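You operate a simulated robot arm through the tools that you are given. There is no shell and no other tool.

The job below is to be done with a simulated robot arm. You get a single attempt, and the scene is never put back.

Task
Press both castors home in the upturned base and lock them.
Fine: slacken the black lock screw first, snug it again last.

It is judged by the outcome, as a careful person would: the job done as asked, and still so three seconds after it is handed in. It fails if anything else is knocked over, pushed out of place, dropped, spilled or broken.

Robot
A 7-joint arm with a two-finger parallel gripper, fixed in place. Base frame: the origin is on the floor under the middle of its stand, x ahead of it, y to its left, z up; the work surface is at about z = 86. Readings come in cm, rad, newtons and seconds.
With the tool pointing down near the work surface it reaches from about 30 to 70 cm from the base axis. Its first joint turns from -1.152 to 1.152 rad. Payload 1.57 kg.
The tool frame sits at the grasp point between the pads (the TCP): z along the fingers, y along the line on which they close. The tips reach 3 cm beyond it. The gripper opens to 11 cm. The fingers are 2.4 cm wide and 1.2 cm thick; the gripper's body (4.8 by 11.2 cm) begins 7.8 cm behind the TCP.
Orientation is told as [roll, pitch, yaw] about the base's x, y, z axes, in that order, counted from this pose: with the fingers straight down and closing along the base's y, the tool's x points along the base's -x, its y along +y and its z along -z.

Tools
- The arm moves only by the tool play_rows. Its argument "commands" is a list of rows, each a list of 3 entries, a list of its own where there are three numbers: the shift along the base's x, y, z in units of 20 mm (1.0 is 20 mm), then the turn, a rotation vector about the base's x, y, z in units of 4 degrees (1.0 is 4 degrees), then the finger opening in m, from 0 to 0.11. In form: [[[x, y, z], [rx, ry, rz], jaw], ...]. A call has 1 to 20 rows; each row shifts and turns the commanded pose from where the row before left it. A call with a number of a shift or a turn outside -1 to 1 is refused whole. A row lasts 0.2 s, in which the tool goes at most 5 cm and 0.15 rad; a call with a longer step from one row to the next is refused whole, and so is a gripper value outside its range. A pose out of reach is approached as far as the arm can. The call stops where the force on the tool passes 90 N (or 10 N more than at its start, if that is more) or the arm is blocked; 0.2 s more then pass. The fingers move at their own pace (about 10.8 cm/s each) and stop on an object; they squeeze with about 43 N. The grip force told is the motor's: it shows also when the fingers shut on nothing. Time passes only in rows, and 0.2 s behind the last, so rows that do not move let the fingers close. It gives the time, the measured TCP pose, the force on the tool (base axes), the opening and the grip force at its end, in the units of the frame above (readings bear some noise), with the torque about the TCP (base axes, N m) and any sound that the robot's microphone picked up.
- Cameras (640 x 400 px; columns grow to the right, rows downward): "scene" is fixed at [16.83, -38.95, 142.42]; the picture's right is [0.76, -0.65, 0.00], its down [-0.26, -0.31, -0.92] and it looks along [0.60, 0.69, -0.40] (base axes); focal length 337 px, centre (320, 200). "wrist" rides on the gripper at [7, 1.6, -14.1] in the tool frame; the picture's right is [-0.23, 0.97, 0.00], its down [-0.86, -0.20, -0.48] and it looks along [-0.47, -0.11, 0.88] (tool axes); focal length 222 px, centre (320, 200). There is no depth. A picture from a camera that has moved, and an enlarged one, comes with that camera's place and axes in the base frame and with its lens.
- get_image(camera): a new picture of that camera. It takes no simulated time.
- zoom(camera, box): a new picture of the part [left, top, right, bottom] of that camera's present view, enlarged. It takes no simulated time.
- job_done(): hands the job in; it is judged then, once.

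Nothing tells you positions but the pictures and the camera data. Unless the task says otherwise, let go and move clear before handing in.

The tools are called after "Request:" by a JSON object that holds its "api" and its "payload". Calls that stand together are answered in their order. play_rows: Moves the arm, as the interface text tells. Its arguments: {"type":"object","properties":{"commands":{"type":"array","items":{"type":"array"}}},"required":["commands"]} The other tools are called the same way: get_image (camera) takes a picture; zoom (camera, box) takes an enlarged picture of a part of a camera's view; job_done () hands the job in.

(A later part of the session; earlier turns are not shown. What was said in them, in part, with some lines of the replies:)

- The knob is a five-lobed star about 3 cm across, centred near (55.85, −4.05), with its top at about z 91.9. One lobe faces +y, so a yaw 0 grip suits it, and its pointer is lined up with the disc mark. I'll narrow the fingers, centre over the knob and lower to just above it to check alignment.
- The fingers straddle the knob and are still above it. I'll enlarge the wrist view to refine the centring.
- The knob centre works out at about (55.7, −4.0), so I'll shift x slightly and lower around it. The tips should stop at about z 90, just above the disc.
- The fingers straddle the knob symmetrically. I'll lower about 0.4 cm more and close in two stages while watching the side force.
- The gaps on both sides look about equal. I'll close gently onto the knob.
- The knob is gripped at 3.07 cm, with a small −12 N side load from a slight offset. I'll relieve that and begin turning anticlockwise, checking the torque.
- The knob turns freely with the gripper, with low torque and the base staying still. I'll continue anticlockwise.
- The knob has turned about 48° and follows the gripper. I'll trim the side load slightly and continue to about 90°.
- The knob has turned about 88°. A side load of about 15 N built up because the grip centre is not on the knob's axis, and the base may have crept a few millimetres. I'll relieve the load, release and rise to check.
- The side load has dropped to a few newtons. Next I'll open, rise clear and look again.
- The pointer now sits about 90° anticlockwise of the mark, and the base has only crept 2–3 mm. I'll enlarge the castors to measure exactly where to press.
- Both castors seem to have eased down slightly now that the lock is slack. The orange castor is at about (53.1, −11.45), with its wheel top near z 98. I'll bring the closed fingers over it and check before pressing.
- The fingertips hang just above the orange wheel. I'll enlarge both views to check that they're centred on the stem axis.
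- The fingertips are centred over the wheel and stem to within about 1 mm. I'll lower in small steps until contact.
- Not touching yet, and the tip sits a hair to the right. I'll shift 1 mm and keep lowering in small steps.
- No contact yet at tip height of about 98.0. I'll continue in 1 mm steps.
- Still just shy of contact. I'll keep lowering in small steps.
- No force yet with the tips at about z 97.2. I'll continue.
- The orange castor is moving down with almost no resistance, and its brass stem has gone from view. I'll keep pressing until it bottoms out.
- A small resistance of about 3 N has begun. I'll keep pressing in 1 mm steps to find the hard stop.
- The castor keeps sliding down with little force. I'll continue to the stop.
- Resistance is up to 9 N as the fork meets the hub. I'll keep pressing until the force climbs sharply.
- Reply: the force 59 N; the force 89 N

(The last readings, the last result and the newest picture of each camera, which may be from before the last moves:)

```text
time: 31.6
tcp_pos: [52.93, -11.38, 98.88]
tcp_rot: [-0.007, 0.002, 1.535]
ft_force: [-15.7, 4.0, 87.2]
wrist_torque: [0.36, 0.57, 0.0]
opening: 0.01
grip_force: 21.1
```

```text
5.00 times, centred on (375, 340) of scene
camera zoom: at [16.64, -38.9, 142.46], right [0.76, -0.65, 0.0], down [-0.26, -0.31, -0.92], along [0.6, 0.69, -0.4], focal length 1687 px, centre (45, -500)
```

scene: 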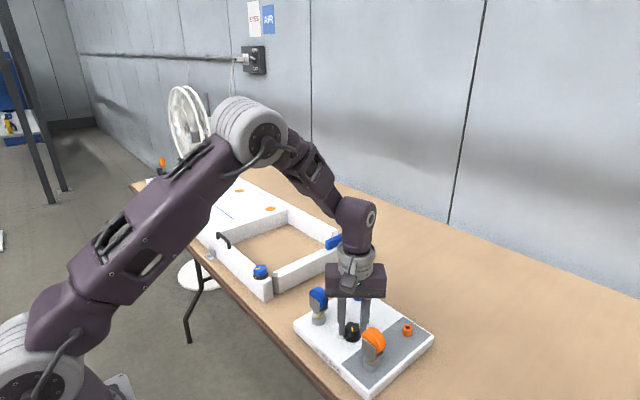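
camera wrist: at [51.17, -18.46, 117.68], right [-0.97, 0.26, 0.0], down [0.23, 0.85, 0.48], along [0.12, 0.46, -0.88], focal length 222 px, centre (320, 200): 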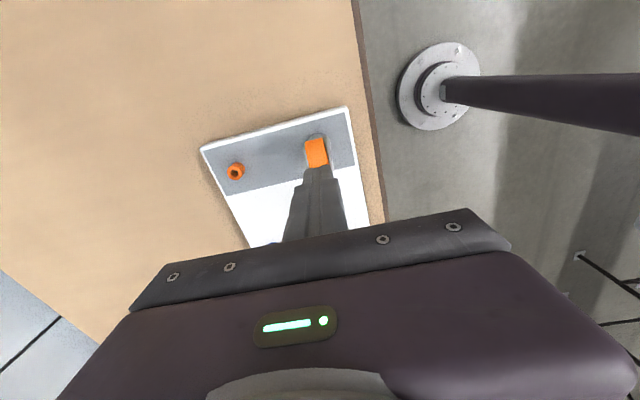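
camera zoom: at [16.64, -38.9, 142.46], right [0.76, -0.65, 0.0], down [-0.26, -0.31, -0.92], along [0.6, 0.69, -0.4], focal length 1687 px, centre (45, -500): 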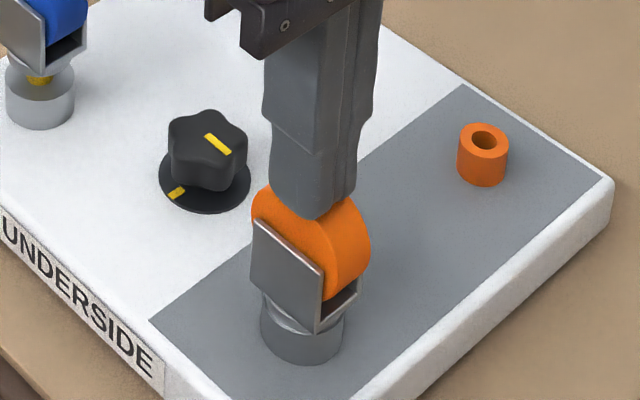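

The orange castor has hit a hard stop: 87 N with no more travel, and the fork is flush on the hub. I'll rise and move so the wrist camera looks straight down on the blue castor.

Request:
{"api": "play_rows", "payload": {"commands": [[[0, 0, 0.2], [0, 0, 0], 0.0], [[0, 0, 0.4], [0, 0, 0], 0.0], [[0, 0, 0.8], [0, 0, 0], 0.0], [[0, 0, 1], [0, 0, 0], 0.0], [[0, 0, 1], [0, 0, 0], 0.0], [[0, 0, 0.6], [0, 0, 0], 0.0], [[0, 1, 0], [0, 0, 0], 0.0], [[0, 1, 0], [0, 0, 0], 0.0], [[0, 1, 0], [0, 0, 0], 0.0], [[0, 1, 0], [0, 0, 0], 0.0], [[0, 1, 0], [0, 0, 0], 0.0], [[0, 1, 0], [0, 0, 0], 0.0], [[0, 1, 0], [0, 0, 0], 0.0], [[0, 1, 0], [0, 0, 0], 0.0], [[0, 1, 0], [0, 0, 0], 0.0], [[0, 1, 0], [0, 0, 0], 0.0], [[0, 0.5, 0], [0, 0, 0], 0.0], [[0, 0, 0], [0, 0, 0], 0.0], [[0, 0, 0], [0, 0, 0], 0.0]]}}

Request:
{"api": "get_image", "payload": {"camera": "wrist"}}

Request:
{"api": "zoom", "payload": {"camera": "scene", "box": [280, 250, 450, 400]}}

```text
time: 35.6
tcp_pos: [52.97, 9.64, 106.56]
tcp_rot: [-0.002, 0.0, 1.536]
ft_force: [0.6, 0.2, -0.6]
wrist_torque: [-0.01, 0.0, 0.01]
opening: 0.04
grip_force: 21.6
```

```text
taken
camera wrist: at [51.11, 2.73, 120.74], right [-0.97, 0.26, 0.0], down [0.23, 0.85, 0.48], along [0.12, 0.46, -0.88], focal length 222 px, centre (320, 200)
```

wrist: 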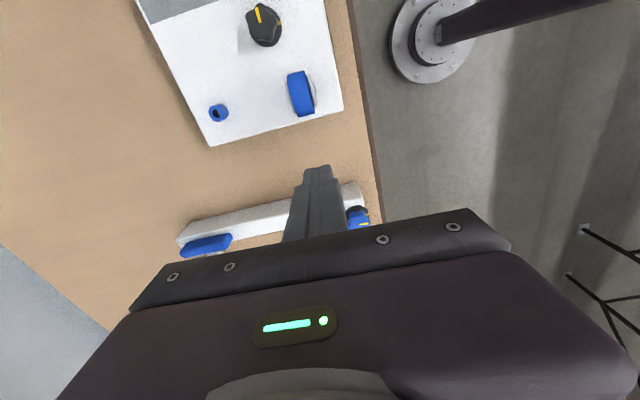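

```text
2.67 times, centred on (365, 325) of scene
camera zoom: at [16.83, -38.95, 142.42], right [0.76, -0.65, 0.0], down [-0.26, -0.31, -0.92], along [0.6, 0.69, -0.4], focal length 900 px, centre (200, -133)
```

zoom: 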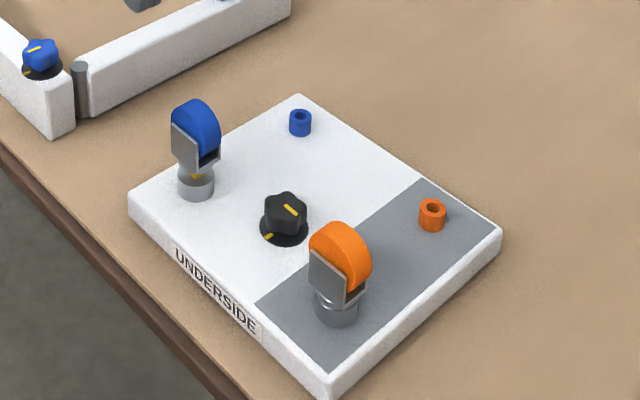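

The orange castor stays down and the plate hasn't moved since the last look. I'll enlarge the blue castor from directly above.

Request:
{"api": "zoom", "payload": {"camera": "wrist", "box": [265, 55, 345, 135]}}

Request:
{"api": "zoom", "payload": {"camera": "scene", "box": [300, 270, 360, 340]}}

Request:
{"api": "zoom", "payload": {"camera": "scene", "box": [340, 300, 410, 380]}}

```text
5.00 times, centred on (305, 95) of wrist
camera zoom: at [51.11, 2.73, 120.74], right [-0.97, 0.26, 0.0], down [0.23, 0.85, 0.48], along [0.12, 0.46, -0.88], focal length 1111 px, centre (395, 725)
```

zoom: 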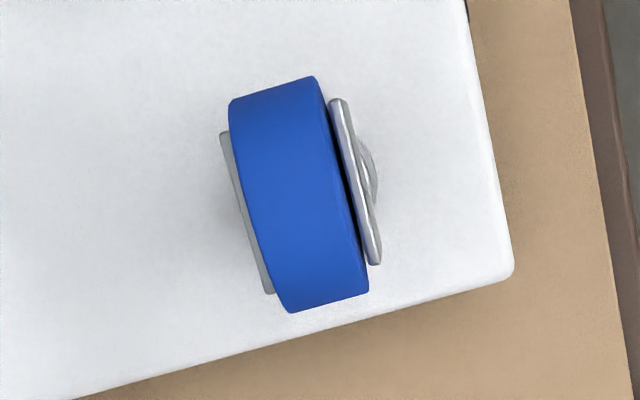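

```text
5.71 times, centred on (330, 305) of scene
camera zoom: at [16.83, -38.95, 142.42], right [0.76, -0.65, 0.0], down [-0.26, -0.31, -0.92], along [0.6, 0.69, -0.4], focal length 1928 px, centre (263, -400)
```

zoom: 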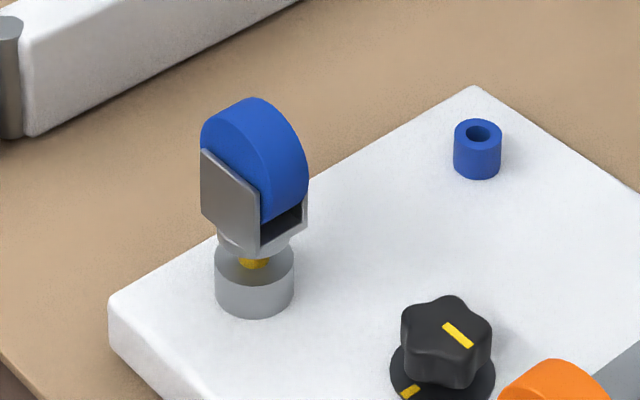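

```text
5.00 times, centred on (375, 340) of scene
camera zoom: at [16.83, -38.95, 142.42], right [0.76, -0.65, 0.0], down [-0.26, -0.31, -0.92], along [0.6, 0.69, -0.4], focal length 1687 px, centre (45, -500)
```

zoom: 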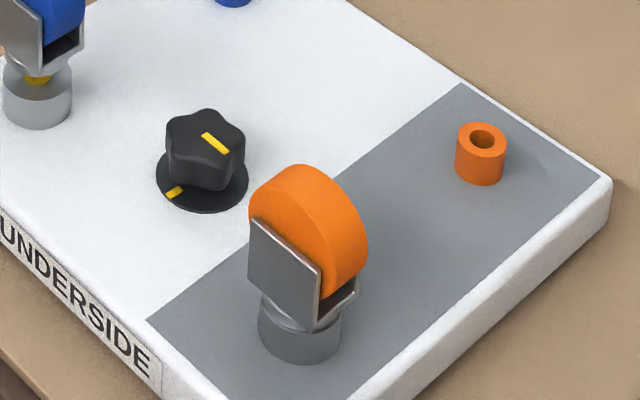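

The blue wheel is centred at about (53.15, 3.4). I'll move over it and lower to just above its top.

Request:
{"api": "play_rows", "payload": {"commands": [[[0.02, -0.78, 0], [0, 0, 0], 0.0], [[0.02, -0.78, 0], [0, 0, 0], 0.0], [[0.02, -0.78, 0], [0, 0, 0], 0.0], [[0.02, -0.78, 0], [0, 0, 0], 0.0], [[0, 0, -0.8], [0, 0, 0], 0.0], [[0, 0, -0.8], [0, 0, 0], 0.0], [[0, 0, -0.6], [0, 0, 0], 0.0], [[0, 0, 0], [0, 0, 0], 0.0], [[0, 0, 0], [0, 0, 0], 0.0]]}}

Request:
{"api": "zoom", "payload": {"camera": "scene", "box": [295, 255, 365, 335]}}

Request:
{"api": "zoom", "payload": {"camera": "wrist", "box": [270, 110, 360, 200]}}

```text
time: 37.6
tcp_pos: [53.11, 3.34, 102.07]
tcp_rot: [0.001, -0.001, 1.535]
ft_force: [0.3, -0.4, 0.2]
wrist_torque: [0.06, -0.01, 0.04]
opening: 0.05
grip_force: 21.0
```

```text
5.00 times, centred on (330, 295) of scene
camera zoom: at [16.83, -38.95, 142.42], right [0.76, -0.65, 0.0], down [-0.26, -0.31, -0.92], along [0.6, 0.69, -0.4], focal length 1687 px, centre (270, -275)
```

zoom: 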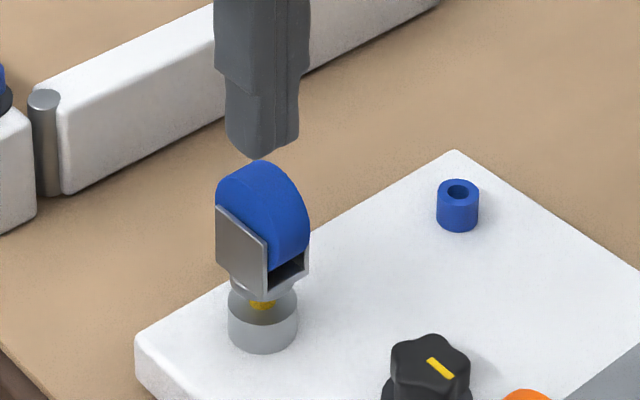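

```text
4.44 times, centred on (315, 155) of wrist
camera zoom: at [51.21, -3.6, 116.3], right [-0.97, 0.26, 0.0], down [0.23, 0.85, 0.48], along [0.12, 0.46, -0.88], focal length 987 px, centre (342, 400)
```

zoom: 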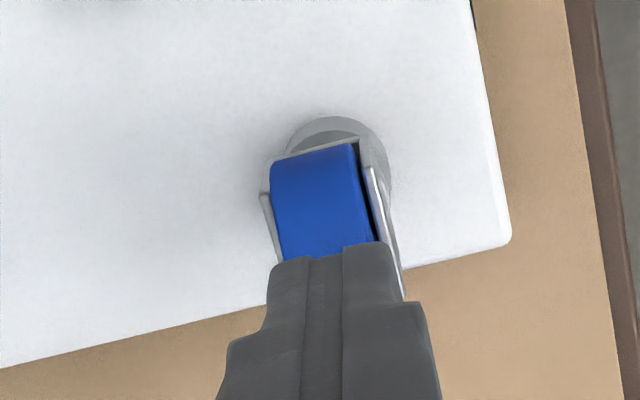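

Well aligned. I'll shift 1 mm in +x and lower onto the blue wheel in small steps.

Request:
{"api": "play_rows", "payload": {"commands": [[[0.04, 0, -0.3], [0, 0, 0], 0.0], [[0, 0, -0.3], [0, 0, 0], 0.0], [[0, 0, -0.1], [0, 0, 0], 0.0], [[0, 0, -0.1], [0, 0, 0], 0.0], [[0, 0, -0.05], [0, 0, 0], 0.0], [[0, 0, -0.05], [0, 0, 0], 0.0], [[0, 0, 0], [0, 0, 0], 0.0]]}}

Request:
{"api": "zoom", "payload": {"camera": "scene", "box": [295, 255, 365, 335]}}

```text
time: 39.2
tcp_pos: [53.09, 3.3, 100.29]
tcp_rot: [-0.002, 0.0, 1.535]
ft_force: [-0.7, 0.9, -0.9]
wrist_torque: [-0.02, -0.01, -0.04]
opening: 0.0
grip_force: 21.3
```

```text
5.00 times, centred on (330, 295) of scene
camera zoom: at [16.83, -38.95, 142.42], right [0.76, -0.65, 0.0], down [-0.26, -0.31, -0.92], along [0.6, 0.69, -0.4], focal length 1687 px, centre (270, -275)
```

zoom: 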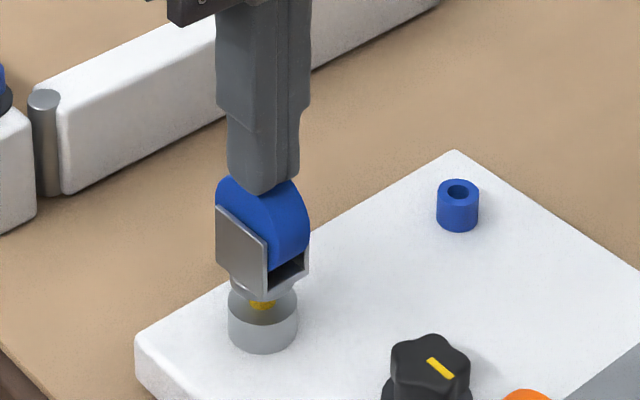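

The tips are about to touch the blue wheel. I'll press in 1 mm steps, since the home stop on the orange one came at a TCP height of about 99.0.

Request:
{"api": "play_rows", "payload": {"commands": [[[0, 0, -0.05], [0, 0, 0], 0.0], [[0, 0, -0.05], [0, 0, 0], 0.0], [[0, 0, -0.05], [0, 0, 0], 0.0], [[0, 0, -0.05], [0, 0, 0], 0.0], [[0, 0, 0], [0, 0, 0], 0.0]]}}

Request:
{"api": "play_rows", "payload": {"commands": [[[0, 0, -0.05], [0, 0, 0], 0.0], [[0, 0, -0.05], [0, 0, 0], 0.0], [[0, 0, -0.05], [0, 0, 0], 0.0], [[0, 0, 0], [0, 0, 0], 0.0]]}}

Request:
{"api": "zoom", "payload": {"camera": "scene", "box": [295, 255, 365, 335]}}

```text
time: 40.4
tcp_pos: [53.35, 3.33, 99.88]
tcp_rot: [0.0, -0.001, 1.537]
ft_force: [0.3, -0.2, -0.8]
wrist_torque: [-0.02, -0.03, 0.01]
opening: 0.0
grip_force: 21.1
```

```text
time: 41.4
tcp_pos: [53.2, 3.43, 99.67]
tcp_rot: [0.002, 0.0, 1.536]
ft_force: [0.3, -1.5, 2.2]
wrist_torque: [0.0, -0.05, -0.03]
opening: 0.0
grip_force: 21.4
```

```text
5.00 times, centred on (330, 295) of scene
camera zoom: at [16.83, -38.95, 142.42], right [0.76, -0.65, 0.0], down [-0.26, -0.31, -0.92], along [0.6, 0.69, -0.4], focal length 1687 px, centre (270, -275)
```

zoom: 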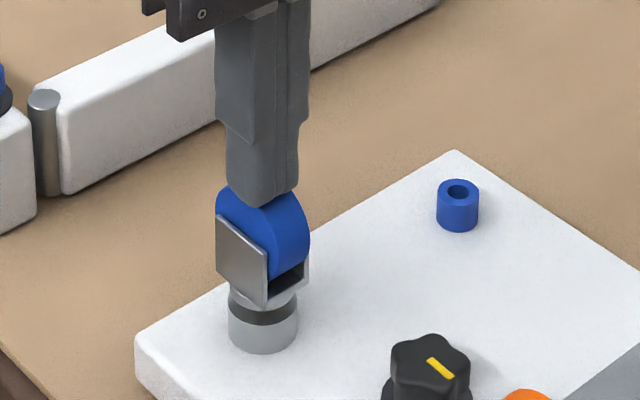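

The blue castor is going down like the orange one did. I'll keep pressing to its stop.

Request:
{"api": "play_rows", "payload": {"commands": [[[0, 0, -0.05], [0, 0, 0], 0.0], [[0, 0, -0.05], [0, 0, 0], 0.0], [[0, 0, -0.05], [0, 0, 0], 0.0], [[0, 0, -0.05], [0, 0, 0], 0.0], [[0, 0, 0], [0, 0, 0], 0.0]]}}

Request:
{"api": "play_rows", "payload": {"commands": [[[0, 0, -0.05], [0, 0, 0], 0.0], [[0, 0, -0.05], [0, 0, 0], 0.0], [[0, 0, 0], [0, 0, 0], 0.0]]}}

Request:
{"api": "zoom", "payload": {"camera": "scene", "box": [295, 255, 365, 335]}}

```text
time: 42.6
tcp_pos: [53.22, 3.21, 99.26]
tcp_rot: [0.0, -0.002, 1.536]
ft_force: [0.0, 1.2, 1.4]
wrist_torque: [0.04, -0.01, 0.03]
opening: 0.02
grip_force: 22.1
```

```text
time: 43.4
tcp_pos: [53.32, 3.37, 99.03]
tcp_rot: [-0.001, -0.001, 1.535]
ft_force: [0.4, 0.1, 0.8]
wrist_torque: [0.01, -0.01, 0.05]
opening: 0.0
grip_force: 21.7
```

```text
5.00 times, centred on (330, 295) of scene
camera zoom: at [16.84, -38.95, 142.42], right [0.76, -0.65, 0.0], down [-0.26, -0.31, -0.92], along [0.6, 0.69, -0.4], focal length 1687 px, centre (270, -275)
```

zoom: 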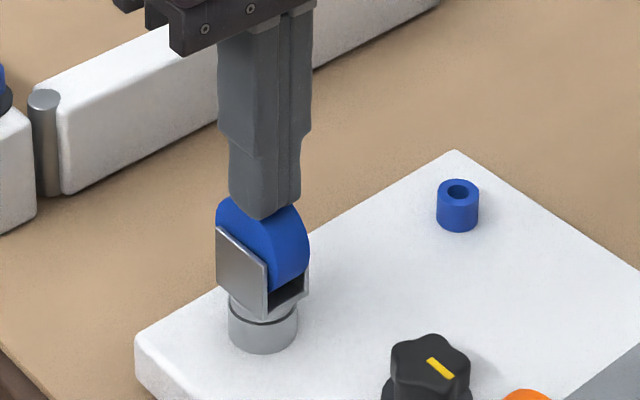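

Nearly home, and the next millimetres should meet the hard stop.

Request:
{"api": "play_rows", "payload": {"commands": [[[0, 0, -0.05], [0, 0, 0], 0.0], [[0, 0, -0.05], [0, 0, 0], 0.0], [[0, 0, 0], [0, 0, 0], 0.0]]}}

Request:
{"api": "play_rows", "payload": {"commands": [[[0, 0, -0.05], [0, 0, 0], 0.0], [[0, 0, 0], [0, 0, 0], 0.0]]}}

```text
time: 44.2
tcp_pos: [53.19, 3.32, 98.85]
tcp_rot: [-0.004, -0.001, 1.536]
ft_force: [-9.7, 1.2, 43.5]
wrist_torque: [0.2, 0.32, -0.05]
opening: 0.0
grip_force: 21.2
```

```text
time: 44.8
tcp_pos: [53.26, 3.24, 98.92]
tcp_rot: [-0.006, 0.001, 1.537]
ft_force: [-12.3, 0.4, 66.0]
wrist_torque: [0.22, 0.47, 0.1]
opening: 0.0
grip_force: 21.3
```

Force rose sharply to 66 N with no more travel. One last small nudge to confirm it's seated, then I'll rise and inspect.

Request:
{"api": "play_rows", "payload": {"commands": [[[0, 0, -0.03], [0, 0, 0], 0.0], [[0, 0, 0], [0, 0, 0], 0.0]]}}

Request:
{"api": "play_rows", "payload": {"commands": [[[0, 0, 0.2], [0, 0, 0], 0.0], [[0, 0, 0.4], [0, 0, 0], 0.0], [[0, 0, 0.8], [0, 0, 0], 0.0], [[0, 0, 1], [0, 0, 0], 0.0], [[0, 0, 1], [0, 0, 0], 0.0], [[0, 0, 0.6], [0, 0, 0], 0.0], [[0.34, -0.9, 0], [0, 0, 0], 0.0], [[0.34, -0.9, 0], [0, 0, 0], 0.0], [[0.34, -0.95, 0], [0, 0, 0], 0.0], [[0.34, -0.95, 0], [0, 0, 0], 0.045], [[0, 0, 0], [0, 0, 0], 0.045], [[0, 0, 0], [0, 0, 0], 0.045]]}}

Request:
{"api": "get_image", "payload": {"camera": "wrist"}}

Request:
{"api": "zoom", "payload": {"camera": "scene", "box": [280, 250, 450, 400]}}

```text
time: 45.4
tcp_pos: [53.16, 3.39, 99.07]
tcp_rot: [-0.007, 0.0, 1.535]
ft_force: [-14.0, 4.7, 73.8]
wrist_torque: [0.37, 0.5, 0.06]
opening: 0.02
grip_force: 21.5
```

```text
time: 48.0
tcp_pos: [55.94, -4.11, 106.63]
tcp_rot: [0.0, 0.0, 1.537]
ft_force: [0.3, -0.1, 0.7]
wrist_torque: [0.0, 0.03, -0.02]
opening: 4.5
grip_force: 0.1
```

```text
taken
camera wrist: at [54.07, -11.04, 120.89], right [-0.97, 0.26, 0.0], down [0.23, 0.85, 0.48], along [0.12, 0.46, -0.88], focal length 222 px, centre (320, 200)
```

wrist: 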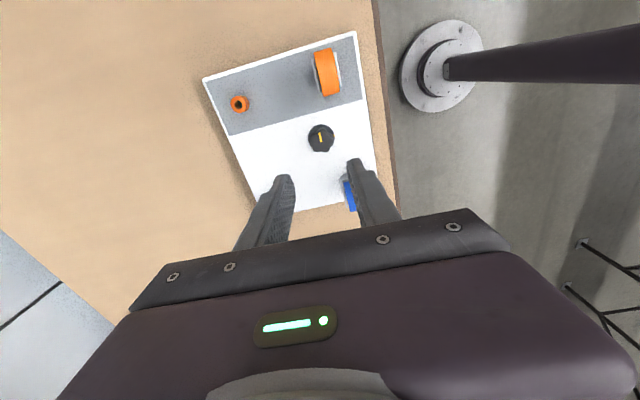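

```text
2.67 times, centred on (365, 325) of scene
camera zoom: at [16.83, -38.95, 142.42], right [0.76, -0.65, 0.0], down [-0.26, -0.31, -0.92], along [0.6, 0.69, -0.4], focal length 900 px, centre (200, -133)
```

zoom: 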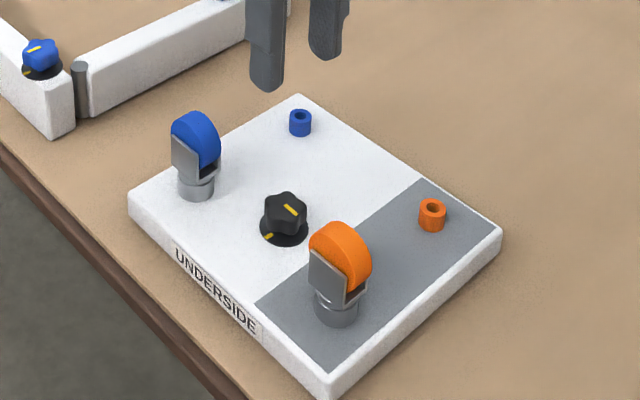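

Both castors look down. I'll enlarge each, along with the knob, to compare their seating before tightening.

Request:
{"api": "zoom", "payload": {"camera": "scene", "box": [295, 270, 365, 340]}}

Request:
{"api": "zoom", "payload": {"camera": "scene", "box": [335, 310, 405, 380]}}

Request:
{"api": "zoom", "payload": {"camera": "wrist", "box": [280, 90, 380, 190]}}

```text
5.71 times, centred on (330, 305) of scene
camera zoom: at [16.83, -38.95, 142.42], right [0.76, -0.65, 0.0], down [-0.26, -0.31, -0.92], along [0.6, 0.69, -0.4], focal length 1928 px, centre (263, -400)
```

zoom: 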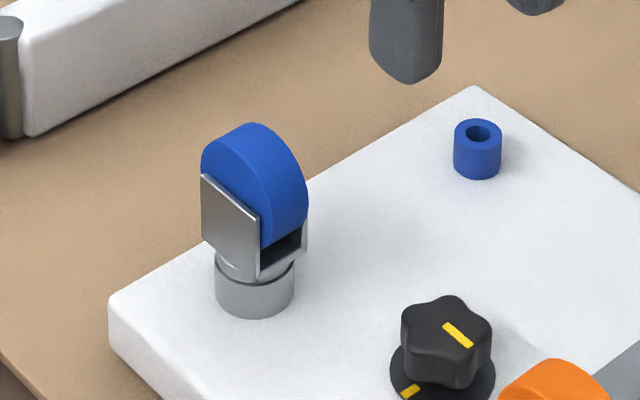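

```text
5.71 times, centred on (370, 345) of scene
camera zoom: at [16.83, -38.95, 142.42], right [0.76, -0.65, 0.0], down [-0.26, -0.31, -0.92], along [0.6, 0.69, -0.4], focal length 1928 px, centre (34, -629)
```

zoom: 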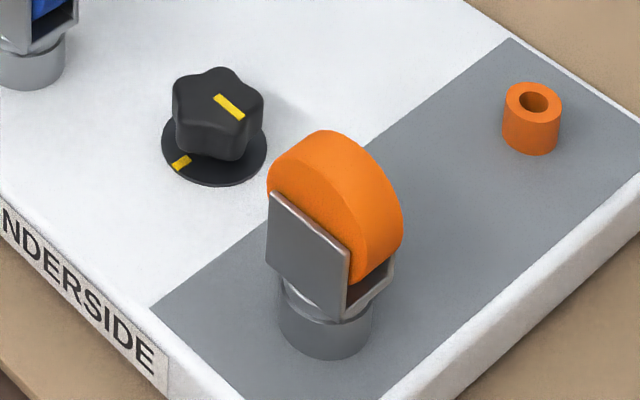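

```text
4.00 times, centred on (330, 140) of wrist
camera zoom: at [54.07, -11.04, 120.89], right [-0.97, 0.26, 0.0], down [0.23, 0.85, 0.48], along [0.12, 0.46, -0.88], focal length 888 px, centre (280, 440)
```

zoom: 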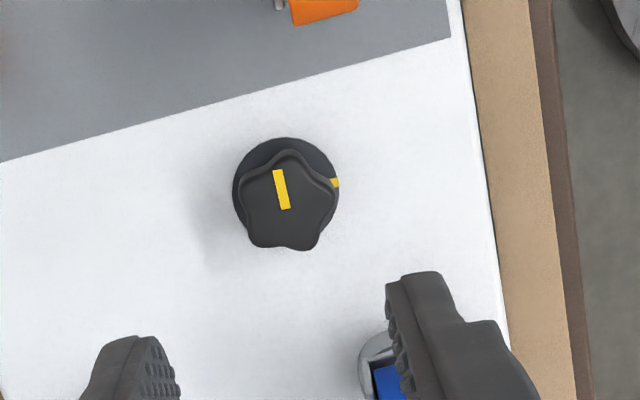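

Both castors are seated, having travelled the same distance with no brass showing. I'll lower the open fingers around the knob at the same heading to tighten it clockwise.

Request:
{"api": "play_rows", "payload": {"commands": [[[-0.025, -0.06, -0.9], [0, 0, 0], 0.045], [[0, 0, -1], [0, 0, 0], 0.045], [[0, 0, -1], [0, 0, 0], 0.045], [[0, 0, -1], [0, 0, 0], 0.045], [[0, 0, -0.9], [0, 0, 0], 0.045], [[0, 0, -0.6], [0, 0, 0], 0.045], [[0, 0, 0], [0, 0, 0], 0.045], [[0, 0, 0], [0, 0, 0], 0.045]]}}

Request:
{"api": "zoom", "payload": {"camera": "wrist", "box": [250, 120, 400, 220]}}

```text
time: 49.8
tcp_pos: [56.07, -4.29, 96.03]
tcp_rot: [0.001, 0.0, 1.535]
ft_force: [0.0, -0.5, -0.5]
wrist_torque: [-0.02, -0.02, 0.05]
opening: 4.5
grip_force: 0.0
```

```text
4.00 times, centred on (325, 170) of wrist
camera zoom: at [54.06, -11.16, 110.19], right [-0.97, 0.26, 0.0], down [0.23, 0.85, 0.48], along [0.12, 0.46, -0.88], focal length 888 px, centre (300, 320)
```

zoom: 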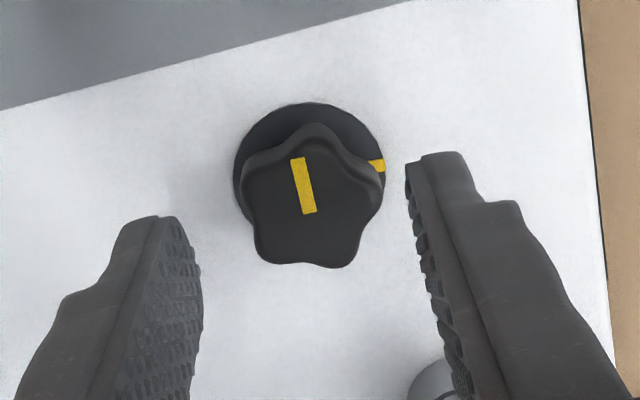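

The knob is about 1.3 mm off the finger centre line, so I'll correct that and lower to gripping height.

Request:
{"api": "play_rows", "payload": {"commands": [[[-0.06, 0.06, -0.3], [0, 0, 0], 0.045], [[0, 0, -0.5], [0, 0, 0], 0.045], [[0, 0, -0.5], [0, 0, 0], 0.045], [[0, 0, -0.3], [0, 0, 0], 0.045], [[0, 0, 0], [0, 0, 0], 0.034], [[0, 0, 0], [0, 0, 0], 0.034]]}}

Request:
{"api": "zoom", "payload": {"camera": "wrist", "box": [250, 120, 400, 220]}}

```text
time: 51.2
tcp_pos: [55.76, -4.13, 92.7]
tcp_rot: [0.0, 0.0, 1.535]
ft_force: [-0.3, -0.3, 0.4]
wrist_torque: [0.01, -0.02, -0.01]
opening: 3.43
grip_force: 0.1
```

```text
4.00 times, centred on (325, 170) of wrist
camera zoom: at [53.86, -11.04, 106.96], right [-0.97, 0.26, 0.0], down [0.23, 0.85, 0.48], along [0.12, 0.46, -0.88], focal length 888 px, centre (300, 320)
```

zoom: 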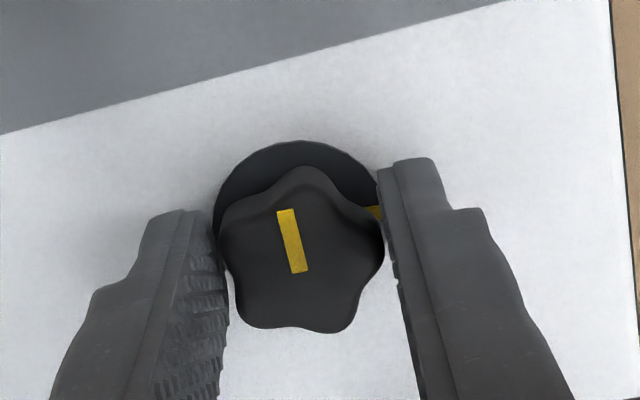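

Placement matches the first grip, which needed a 1 mm correction on closing. I'll apply that in advance and close.

Request:
{"api": "play_rows", "payload": {"commands": [[[0.045, 0, 0], [0, 0, 0], 0.034], [[0, 0, 0], [0, 0, 0], 0.03], [[0, 0, 0], [0, 0, 0], 0.027], [[0, 0, 0], [0, 0, 0], 0.015], [[0, 0, 0], [0, 0, 0], 0.0], [[0, 0, 0], [0, 0, 0], 0.0]]}}

```text
time: 52.6
tcp_pos: [55.73, -4.12, 92.76]
tcp_rot: [0.003, 0.001, 1.537]
ft_force: [-8.2, 0.8, 1.4]
wrist_torque: [-0.08, 0.19, 0.04]
opening: 3.05
grip_force: 39.9
```

Gripped, with a small −8 N load in x that I'll relieve. I'll then start turning clockwise 20° at a time, watching force and torque.

Request:
{"api": "play_rows", "payload": {"commands": [[[-0.04, 0, 0], [0, 0, 0], 0.0], [[0, 0, 0], [0, 0, -1], 0.0], [[0, 0, 0], [0, 0, -1], 0.0], [[0, 0, 0], [0, 0, -1], 0.0], [[0, 0, 0], [0, 0, -1], 0.0], [[0, 0, 0], [0, 0, -1], 0.0]]}}

```text
time: 54.0
tcp_pos: [55.68, -4.04, 92.68]
tcp_rot: [0.0, 0.002, 1.186]
ft_force: [-8.2, -8.8, 9.5]
wrist_torque: [0.14, -0.04, 0.02]
opening: 3.04
grip_force: 39.1
```

Side loads are modest. I'll relieve them and turn another 20°.

Request:
{"api": "play_rows", "payload": {"commands": [[[-0.04, -0.04, 0], [0, 0, -0.5], 0.0], [[0, 0, 0], [0, 0, -1], 0.0], [[0, 0, 0], [0, 0, -1], 0.0], [[0, 0, 0], [0, 0, -1], 0.0], [[0, 0, 0], [0, 0, -1], 0.0]]}}

Request:
{"api": "zoom", "payload": {"camera": "wrist", "box": [250, 120, 400, 220]}}

```text
time: 55.2
tcp_pos: [55.71, -4.13, 92.78]
tcp_rot: [0.003, -0.001, 0.873]
ft_force: [-13.8, 7.8, 24.0]
wrist_torque: [-0.21, 0.87, 0.03]
opening: 3.01
grip_force: 39.2
```

```text
4.00 times, centred on (325, 170) of wrist
camera zoom: at [49.9, -8.39, 106.94], right [-0.6, 0.8, 0.0], down [0.7, 0.53, 0.48], along [0.38, 0.29, -0.88], focal length 888 px, centre (300, 320)
```

zoom: 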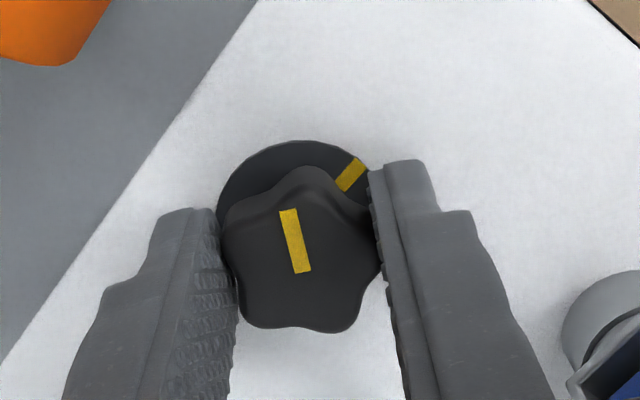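

An upward push of 24 N and some side load have built up with negligible turning torque. I'll back off those loads without rotating and see how they respond.

Request:
{"api": "play_rows", "payload": {"commands": [[[-0.06, 0.035, 0.03], [0, 0, 0], 0.0], [[0, 0, 0], [0, 0, 0], 0.0]]}}

```text
time: 55.8
tcp_pos: [55.63, -3.98, 92.68]
tcp_rot: [-0.002, -0.004, 0.874]
ft_force: [0.7, 4.1, 5.7]
wrist_torque: [-0.11, -0.08, 0.06]
opening: 3.01
grip_force: 39.1
```

Loads are relieved. The data show the knob axis sits about 3 mm off the TCP along the tool's x, so I'll turn along an arc about the true axis for the next 20°.

Request:
{"api": "play_rows", "payload": {"commands": [[[-0.007, 0.022, 0.01], [0, 0, -1], 0.0], [[-0.0075, 0.0072, 0], [0, 0, -1], 0.0], [[-0.007, 0.0077, 0], [0, 0, -1], 0.0], [[-0.0065, 0.0082, 0], [0, 0, -1], 0.0], [[-0.006, 0.0086, 0], [0, 0, -1], 0.0]]}}

Request:
{"api": "zoom", "payload": {"camera": "scene", "box": [280, 250, 450, 400]}}

```text
time: 57.0
tcp_pos: [55.61, -3.98, 92.67]
tcp_rot: [-0.001, -0.001, 0.522]
ft_force: [12.8, 1.8, -0.9]
wrist_torque: [0.51, -1.23, 0.0]
opening: 3.03
grip_force: 39.4
```

```text
2.67 times, centred on (365, 325) of scene
camera zoom: at [16.88, -38.95, 142.41], right [0.76, -0.65, 0.0], down [-0.26, -0.31, -0.92], along [0.6, 0.69, -0.4], focal length 900 px, centre (200, -133)
```

zoom: 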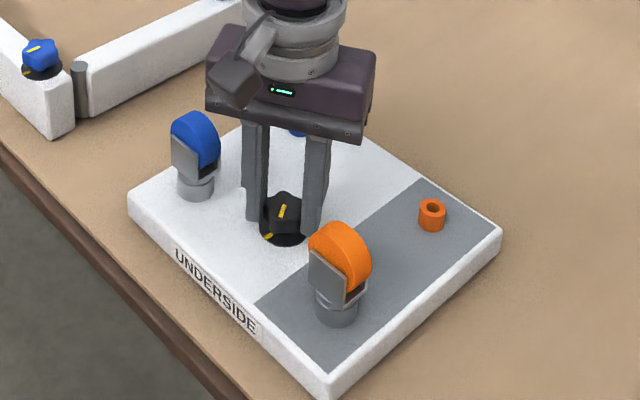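

The plate has stayed put. I'll relieve the x load and continue clockwise.

Request:
{"api": "play_rows", "payload": {"commands": [[[0.055, 0.005, 0], [0, 0, 0], 0.0], [[0, 0.005, 0], [0, 0, -1], 0.0], [[0, 0.005, 0], [0, 0, -1], 0.0], [[0, 0.005, 0], [0, 0, -1], 0.0]]}}

```text
time: 58.0
tcp_pos: [55.54, -3.96, 92.77]
tcp_rot: [0.001, 0.001, 0.313]
ft_force: [-3.3, 5.5, -0.7]
wrist_torque: [0.1, -0.53, 0.07]
opening: 3.04
grip_force: 39.2
```

Low loads, yaw now 0.31 rad, and still no noticeable turning resistance. I'll continue in smaller portions towards the aligned mark.

Request:
{"api": "play_rows", "payload": {"commands": [[[-0.015, 0.025, 0], [0, 0, -1], 0.0], [[0, 0.005, 0], [0, 0, -1], 0.0]]}}

Request:
{"api": "play_rows", "payload": {"commands": [[[0, 0.005, 0], [0, 0, -1], 0.0], [[0, 0.005, 0], [0, 0, -0.5], 0.0]]}}

Request:
{"api": "zoom", "payload": {"camera": "wrist", "box": [250, 120, 400, 220]}}

```text
time: 58.6
tcp_pos: [55.6, -3.91, 92.73]
tcp_rot: [-0.001, 0.001, 0.173]
ft_force: [-3.2, 5.7, 0.2]
wrist_torque: [-0.09, 1.15, 0.04]
opening: 3.04
grip_force: 39.4
```

```text
time: 59.2
tcp_pos: [55.53, -3.89, 92.7]
tcp_rot: [0.002, 0.0, 0.068]
ft_force: [-1.3, 5.8, -0.2]
wrist_torque: [-0.04, 0.28, -0.01]
opening: 3.02
grip_force: 39.5
```

```text
4.00 times, centred on (325, 170) of wrist
camera zoom: at [48.48, -2.77, 106.95], right [0.16, 0.99, 0.0], down [0.87, -0.14, 0.48], along [0.47, -0.08, -0.88], focal length 888 px, centre (300, 320)
```

zoom: 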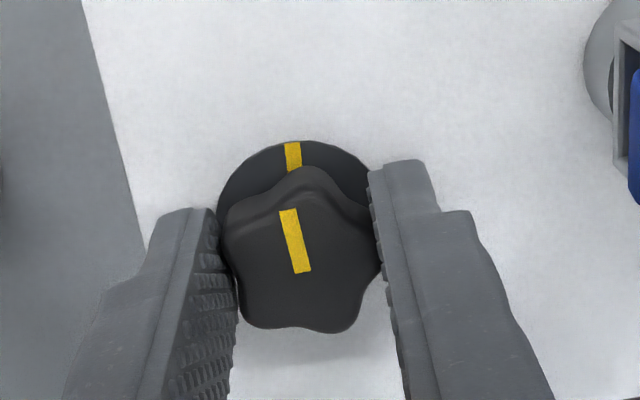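

The pointer is within about 4° of the mark and there's still no torque. I'll go on in 2° steps, watching for the screw to snug.

Request:
{"api": "play_rows", "payload": {"commands": [[[0, 0.01, 0], [0, 0, -0.5], 0.0], [[0, 0, 0], [0, 0, -0.5], 0.0]]}}

Request:
{"api": "play_rows", "payload": {"commands": [[[0, 0, 0], [0, 0, -0.5], 0.0], [[0, 0, 0], [0, 0, 0], 0.0]]}}

Request:
{"api": "zoom", "payload": {"camera": "wrist", "box": [250, 120, 400, 220]}}

```text
time: 59.8
tcp_pos: [55.58, -3.77, 92.78]
tcp_rot: [-0.001, 0.001, 0.0]
ft_force: [-4.5, 2.5, 0.9]
wrist_torque: [0.11, -0.14, 0.03]
opening: 3.03
grip_force: 39.6
```

```text
time: 60.4
tcp_pos: [55.57, -3.98, 92.73]
tcp_rot: [0.0, 0.002, -0.034]
ft_force: [-3.3, 1.5, 0.1]
wrist_torque: [0.23, 0.64, 0.08]
opening: 3.04
grip_force: 39.5
```

```text
4.00 times, centred on (325, 170) of wrist
camera zoom: at [48.68, -2.06, 106.96], right [0.26, 0.97, 0.0], down [0.85, -0.23, 0.48], along [0.46, -0.12, -0.88], focal length 888 px, centre (300, 320)
```

zoom: 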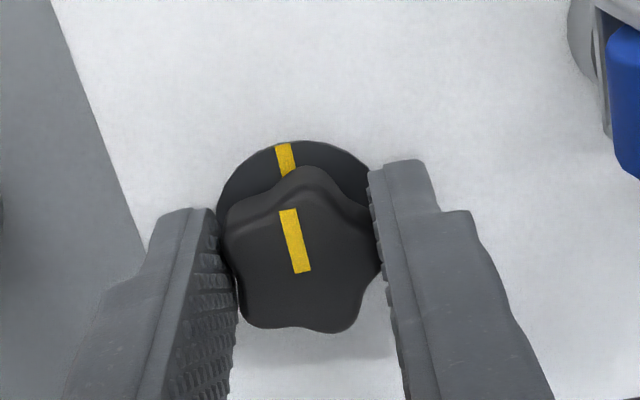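

The pointer is lined up with the mark. I'll carry on gently to feel for the snug point.

Request:
{"api": "play_rows", "payload": {"commands": [[[0, 0, 0], [0, 0, -0.5], 0.0], [[0, 0, 0], [0, 0, 0], 0.0]]}}

Request:
{"api": "play_rows", "payload": {"commands": [[[0, 0, 0], [0, 0, -0.5], 0.0], [[0, 0, 0], [0, 0, 0], 0.0]]}}

Request:
{"api": "zoom", "payload": {"camera": "wrist", "box": [250, 120, 400, 220]}}

```text
time: 61.0
tcp_pos: [55.6, -3.99, 92.71]
tcp_rot: [-0.001, 0.003, -0.069]
ft_force: [0.7, -0.3, -0.3]
wrist_torque: [0.02, 0.94, -0.04]
opening: 3.03
grip_force: 39.5
```

```text
time: 61.6
tcp_pos: [55.66, -3.89, 92.72]
tcp_rot: [-0.001, 0.0, -0.104]
ft_force: [-1.2, 1.4, 0.0]
wrist_torque: [-0.03, 0.51, 0.39]
opening: 3.04
grip_force: 39.4
```

```text
4.00 times, centred on (325, 170) of wrist
camera zoom: at [48.85, -1.57, 106.96], right [0.33, 0.94, 0.0], down [0.83, -0.29, 0.48], along [0.45, -0.16, -0.88], focal length 888 px, centre (300, 320)
```

zoom: 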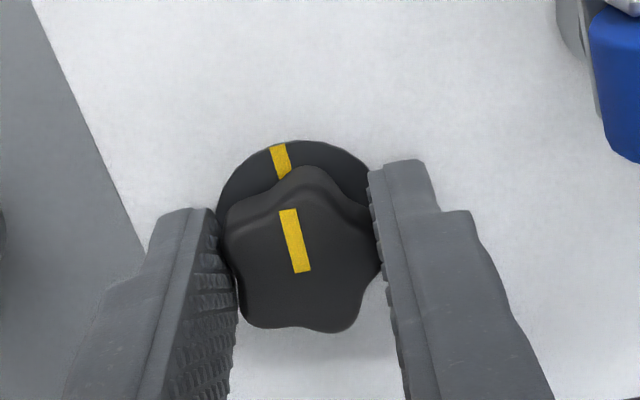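

Turning resistance has appeared: 0.39 N·m at about 6° past the mark. I'll take one or two very small steps more to confirm it's firmly snug.

Request:
{"api": "play_rows", "payload": {"commands": [[[0, 0, 0], [0, 0, -0.25], 0.0], [[0, 0, 0], [0, 0, 0], 0.0]]}}

Request:
{"api": "zoom", "payload": {"camera": "wrist", "box": [250, 120, 400, 220]}}

Request:
{"api": "zoom", "payload": {"camera": "scene", "box": [280, 250, 450, 400]}}

```text
time: 62.2
tcp_pos: [55.73, -3.77, 92.76]
tcp_rot: [0.0, -0.002, -0.122]
ft_force: [-1.5, 3.8, 1.2]
wrist_torque: [0.02, 0.28, 0.82]
opening: 3.05
grip_force: 39.6
```

```text
4.00 times, centred on (325, 170) of wrist
camera zoom: at [48.89, -1.44, 106.97], right [0.34, 0.94, 0.0], down [0.82, -0.3, 0.48], along [0.45, -0.16, -0.88], focal length 888 px, centre (300, 320)
```

zoom: 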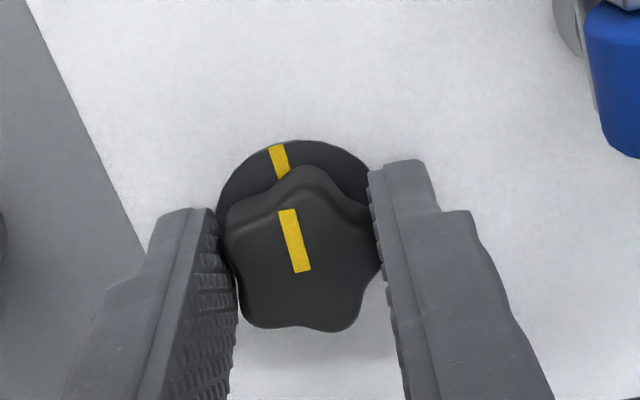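

```text
2.67 times, centred on (365, 325) of scene
camera zoom: at [16.86, -38.94, 142.42], right [0.76, -0.65, 0.0], down [-0.26, -0.31, -0.92], along [0.6, 0.69, -0.4], focal length 900 px, centre (200, -133)
```

zoom: 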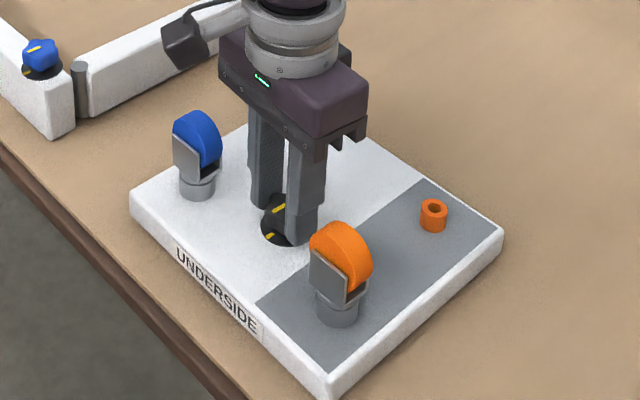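

Torque climbed to 0.82 N·m within 1°, so the screw is firmly snug, and the base hasn't moved. I'll release the knob and rise straight up.

Request:
{"api": "play_rows", "payload": {"commands": [[[0, 0, 0], [0, 0, 0], 0.033], [[0, 0, 0], [0, 0, 0], 0.04], [[0, 0, 0], [0, 0, 0], 0.045], [[0, 0, 0], [0, 0, 0], 0.045], [[0, 0, 0.4], [0, 0, 0], 0.045], [[0, 0, 0.8], [0, 0, 0], 0.045], [[0, 0, 1], [0, 0, 0], 0.045], [[0, 0, 1], [0, 0, 0], 0.045], [[0, 0, 1], [0, 0, 0], 0.045], [[0, 0, 1], [0, 0, 0], 0.045], [[0, 0, 1], [0, 0, 0], 0.045], [[0, 0, 1], [0, 0, 0], 0.045], [[0, 0, 0], [0, 0, 0], 0.045], [[0, 0, 0], [0, 0, 0], 0.045]]}}

Request:
{"api": "zoom", "payload": {"camera": "wrist", "box": [225, 50, 415, 220]}}

Request:
{"api": "zoom", "payload": {"camera": "scene", "box": [280, 250, 450, 400]}}

Request:
{"api": "zoom", "payload": {"camera": "wrist", "box": [290, 100, 360, 170]}}

```text
time: 65.2
tcp_pos: [55.54, -3.85, 107.25]
tcp_rot: [0.001, 0.0, -0.122]
ft_force: [-0.7, -0.1, 0.2]
wrist_torque: [-0.01, 0.02, -0.02]
opening: 4.5
grip_force: 0.0
```

```text
2.35 times, centred on (320, 135) of wrist
camera zoom: at [48.79, -1.52, 121.44], right [0.34, 0.94, 0.0], down [0.82, -0.3, 0.48], along [0.45, -0.16, -0.88], focal length 523 px, centre (320, 353)
```

zoom: 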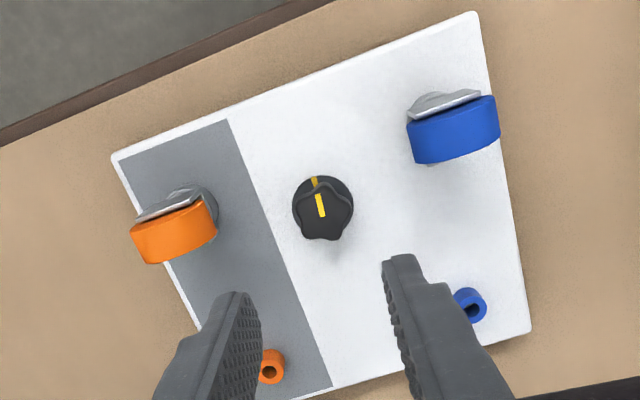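

```text
2.67 times, centred on (365, 325) of scene
camera zoom: at [16.83, -38.95, 142.42], right [0.76, -0.65, 0.0], down [-0.26, -0.31, -0.92], along [0.6, 0.69, -0.4], focal length 900 px, centre (200, -133)
```

zoom: 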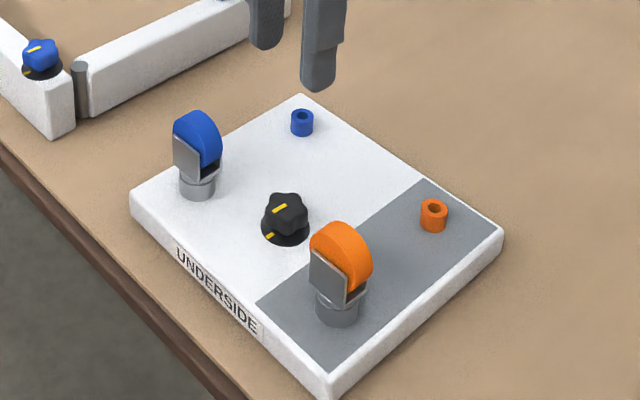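

```text
5.71 times, centred on (325, 135) of wrist
camera zoom: at [48.79, -1.52, 121.44], right [0.34, 0.94, 0.0], down [0.82, -0.3, 0.48], along [0.45, -0.16, -0.88], focal length 1269 px, centre (291, 571)
```

zoom: 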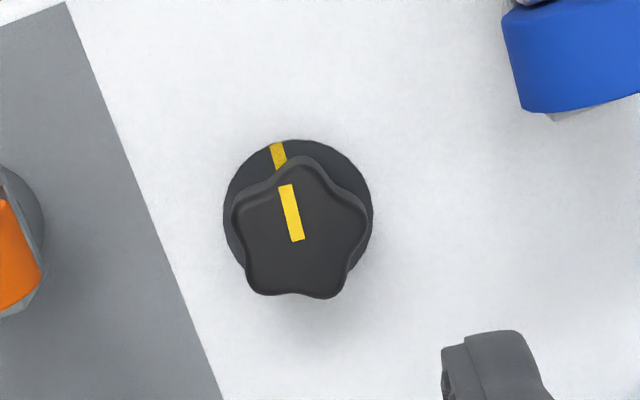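

The knob is snug, the pointer a few degrees past the mark, and both castors remain seated. I'll do a final close check of the castors and the rest of the scene, after moving a little higher.

Request:
{"api": "play_rows", "payload": {"commands": [[[-0.5, 0, 1], [0, 0, 0], 0.045], [[-0.5, 0, 1], [0, 0, 0], 0.045], [[-0.5, 0, 1], [0, 0, 0], 0.045], [[-0.5, 0, 1], [0, 0, 0], 0.045], [[-0.5, 0, 1], [0, 0, 0], 0.045], [[0, 0, 0], [0, 0, 0], 0.045], [[0, 0, 0], [0, 0, 0], 0.045]]}}

Request:
{"api": "zoom", "payload": {"camera": "scene", "box": [295, 270, 365, 340]}}

Request:
{"api": "zoom", "payload": {"camera": "scene", "box": [335, 310, 405, 380]}}

Request:
{"api": "get_image", "payload": {"camera": "scene"}}

```text
time: 66.8
tcp_pos: [50.79, -3.8, 117.16]
tcp_rot: [0.001, 0.0, -0.123]
ft_force: [-0.1, 0.2, -0.4]
wrist_torque: [0.02, 0.0, 0.05]
opening: 4.49
grip_force: 0.0
```

```text
5.71 times, centred on (330, 305) of scene
camera zoom: at [16.83, -38.95, 142.42], right [0.76, -0.65, 0.0], down [-0.26, -0.31, -0.92], along [0.6, 0.69, -0.4], focal length 1928 px, centre (263, -400)
```

zoom: 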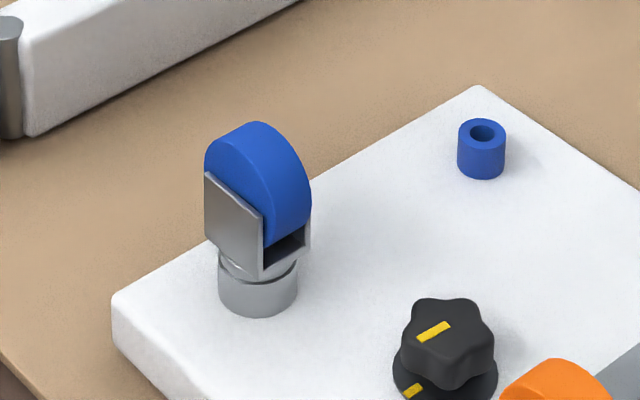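

```text
5.71 times, centred on (370, 345) of scene
camera zoom: at [16.83, -38.95, 142.42], right [0.76, -0.65, 0.0], down [-0.26, -0.31, -0.92], along [0.6, 0.69, -0.4], focal length 1928 px, centre (34, -629)
```

zoom: 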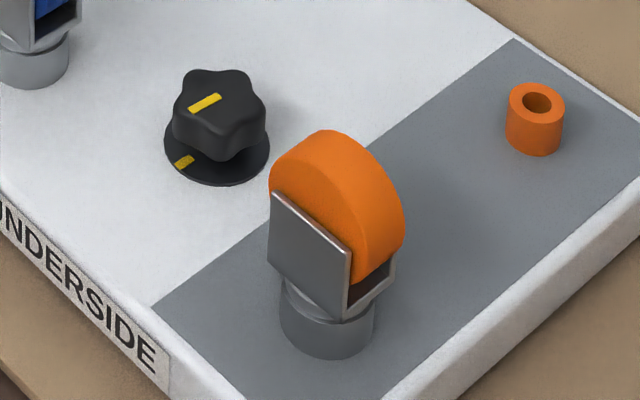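

```text
taken
```

scene: 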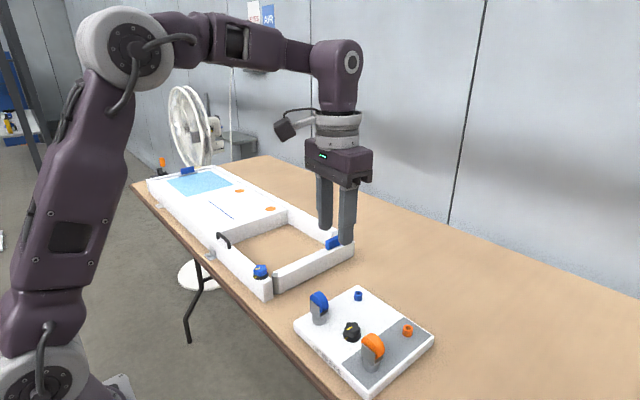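

Everything else looks undisturbed. There's a faint line between the blue castor's flange and its hub, so I'll look closer at both castors before handing in.

Request:
{"api": "zoom", "payload": {"camera": "scene", "box": [305, 285, 335, 330]}}

Request:
{"api": "zoom", "payload": {"camera": "scene", "box": [355, 330, 390, 376]}}

Request:
{"api": "get_image", "payload": {"camera": "wrist"}}

```text
8.89 times, centred on (320, 308) of scene
camera zoom: at [16.83, -38.95, 142.42], right [0.76, -0.65, 0.0], down [-0.26, -0.31, -0.92], along [0.6, 0.69, -0.4], focal length 2999 px, centre (320, -756)
```

zoom: 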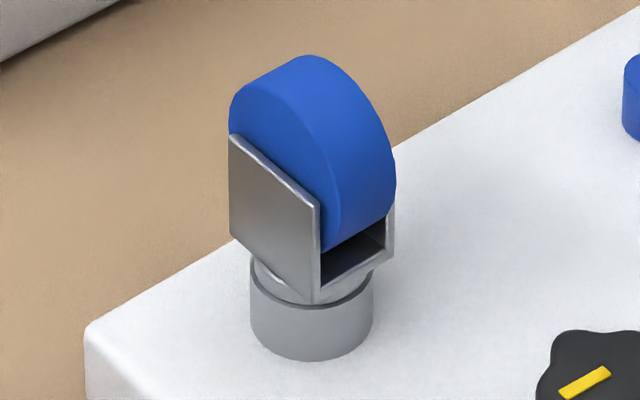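

```text
8.70 times, centred on (372, 353) of scene
camera zoom: at [16.83, -38.95, 142.42], right [0.76, -0.65, 0.0], down [-0.26, -0.31, -0.92], along [0.6, 0.69, -0.4], focal length 2934 px, centre (-136, -1130)
```

zoom: 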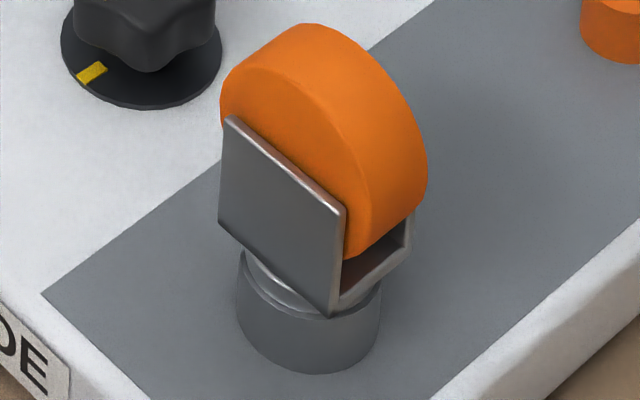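

```text
taken
camera wrist: at [43.87, -1.4, 131.36], right [0.34, 0.94, 0.0], down [0.82, -0.3, 0.48], along [0.45, -0.16, -0.88], focal length 222 px, centre (320, 200)
```

wrist: 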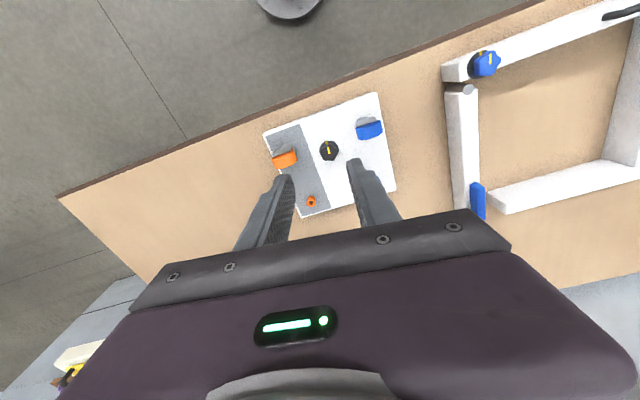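

I'll compare with the exact framing used during pressing.

Request:
{"api": "zoom", "payload": {"camera": "scene", "box": [295, 255, 365, 335]}}

Request:
{"api": "zoom", "payload": {"camera": "scene", "box": [340, 300, 410, 380]}}

Request:
{"api": "zoom", "payload": {"camera": "scene", "box": [310, 305, 332, 330]}}

Request:
{"api": "zoom", "payload": {"camera": "scene", "box": [360, 350, 384, 376]}}

```text
5.00 times, centred on (330, 295) of scene
camera zoom: at [16.83, -38.95, 142.42], right [0.76, -0.65, 0.0], down [-0.26, -0.31, -0.92], along [0.6, 0.69, -0.4], focal length 1687 px, centre (270, -275)
```

zoom: 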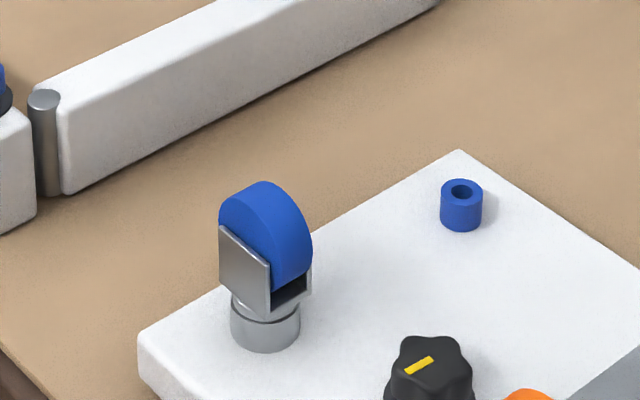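

```text
5.00 times, centred on (375, 340) of scene
camera zoom: at [16.83, -38.95, 142.42], right [0.76, -0.65, 0.0], down [-0.26, -0.31, -0.92], along [0.6, 0.69, -0.4], focal length 1687 px, centre (45, -500)
```

zoom: 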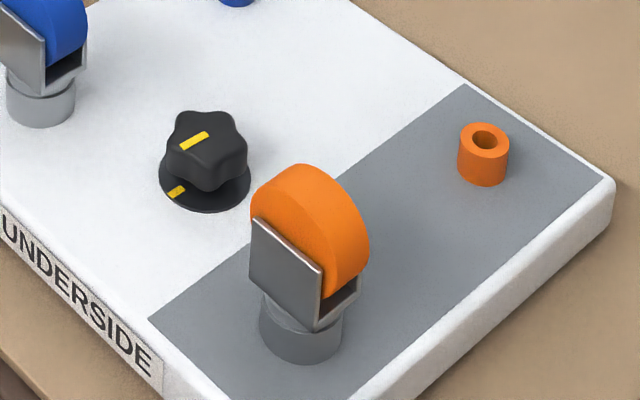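

```text
16.00 times, centred on (321, 318) of scene
camera zoom: at [16.83, -38.95, 142.42], right [0.76, -0.65, 0.0], down [-0.26, -0.31, -0.92], along [0.6, 0.69, -0.4], focal length 5398 px, centre (304, -1680)
```

zoom: 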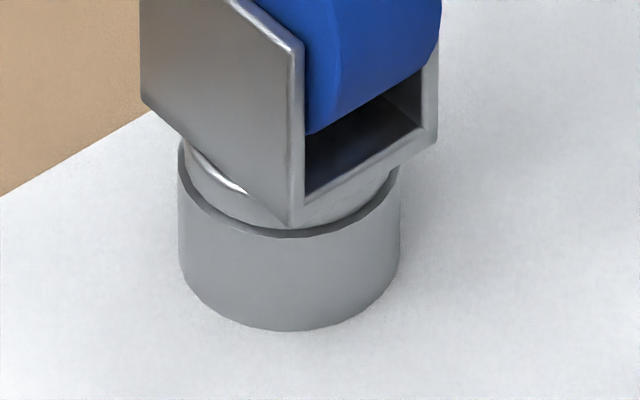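

```text
15.38 times, centred on (372, 363) of scene
camera zoom: at [16.83, -38.95, 142.42], right [0.76, -0.65, 0.0], down [-0.26, -0.31, -0.92], along [0.6, 0.69, -0.4], focal length 5191 px, centre (-480, -2308)
```

zoom: 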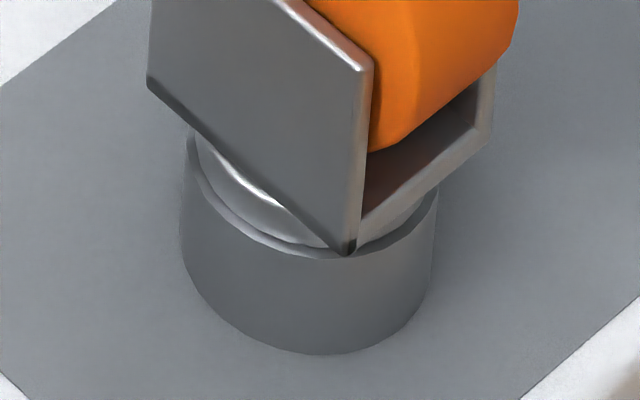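

At high zoom both castor flanges sit squarely on their hubs with no gap. The lock screw is snug, the base is within about a millimetre of where it started, nothing else moved, and the arm is clear. I'm handing the job in.

Request:
{"api": "job_done", "payload": {}}

```text
The job is handed in.
```

Both castors are pressed fully home in the upturned base, and the black lock screw is snug again. The job is handed in; no verdict came back.

- **Slackening:** I turned the lock screw about 90° anticlockwise. The castors then slid down easily.
- **Pressing:** I pushed each castor to its hard stop, at about 87 N for the orange one and 74 N for the blue. Close-up pictures show both flanges sitting on their hubs with no gap and no brass showing.
- **Locking:** I turned the screw back clockwise until it resisted firmly, at about 0.8 N·m. The pointer ended about 7° past where it started.

While I was slackening the screw, the base crept 2–3 mm on the table. By the end it was back within about a millimetre of where it began. Nothing else was disturbed, and the arm let go and moved clear before I handed in.
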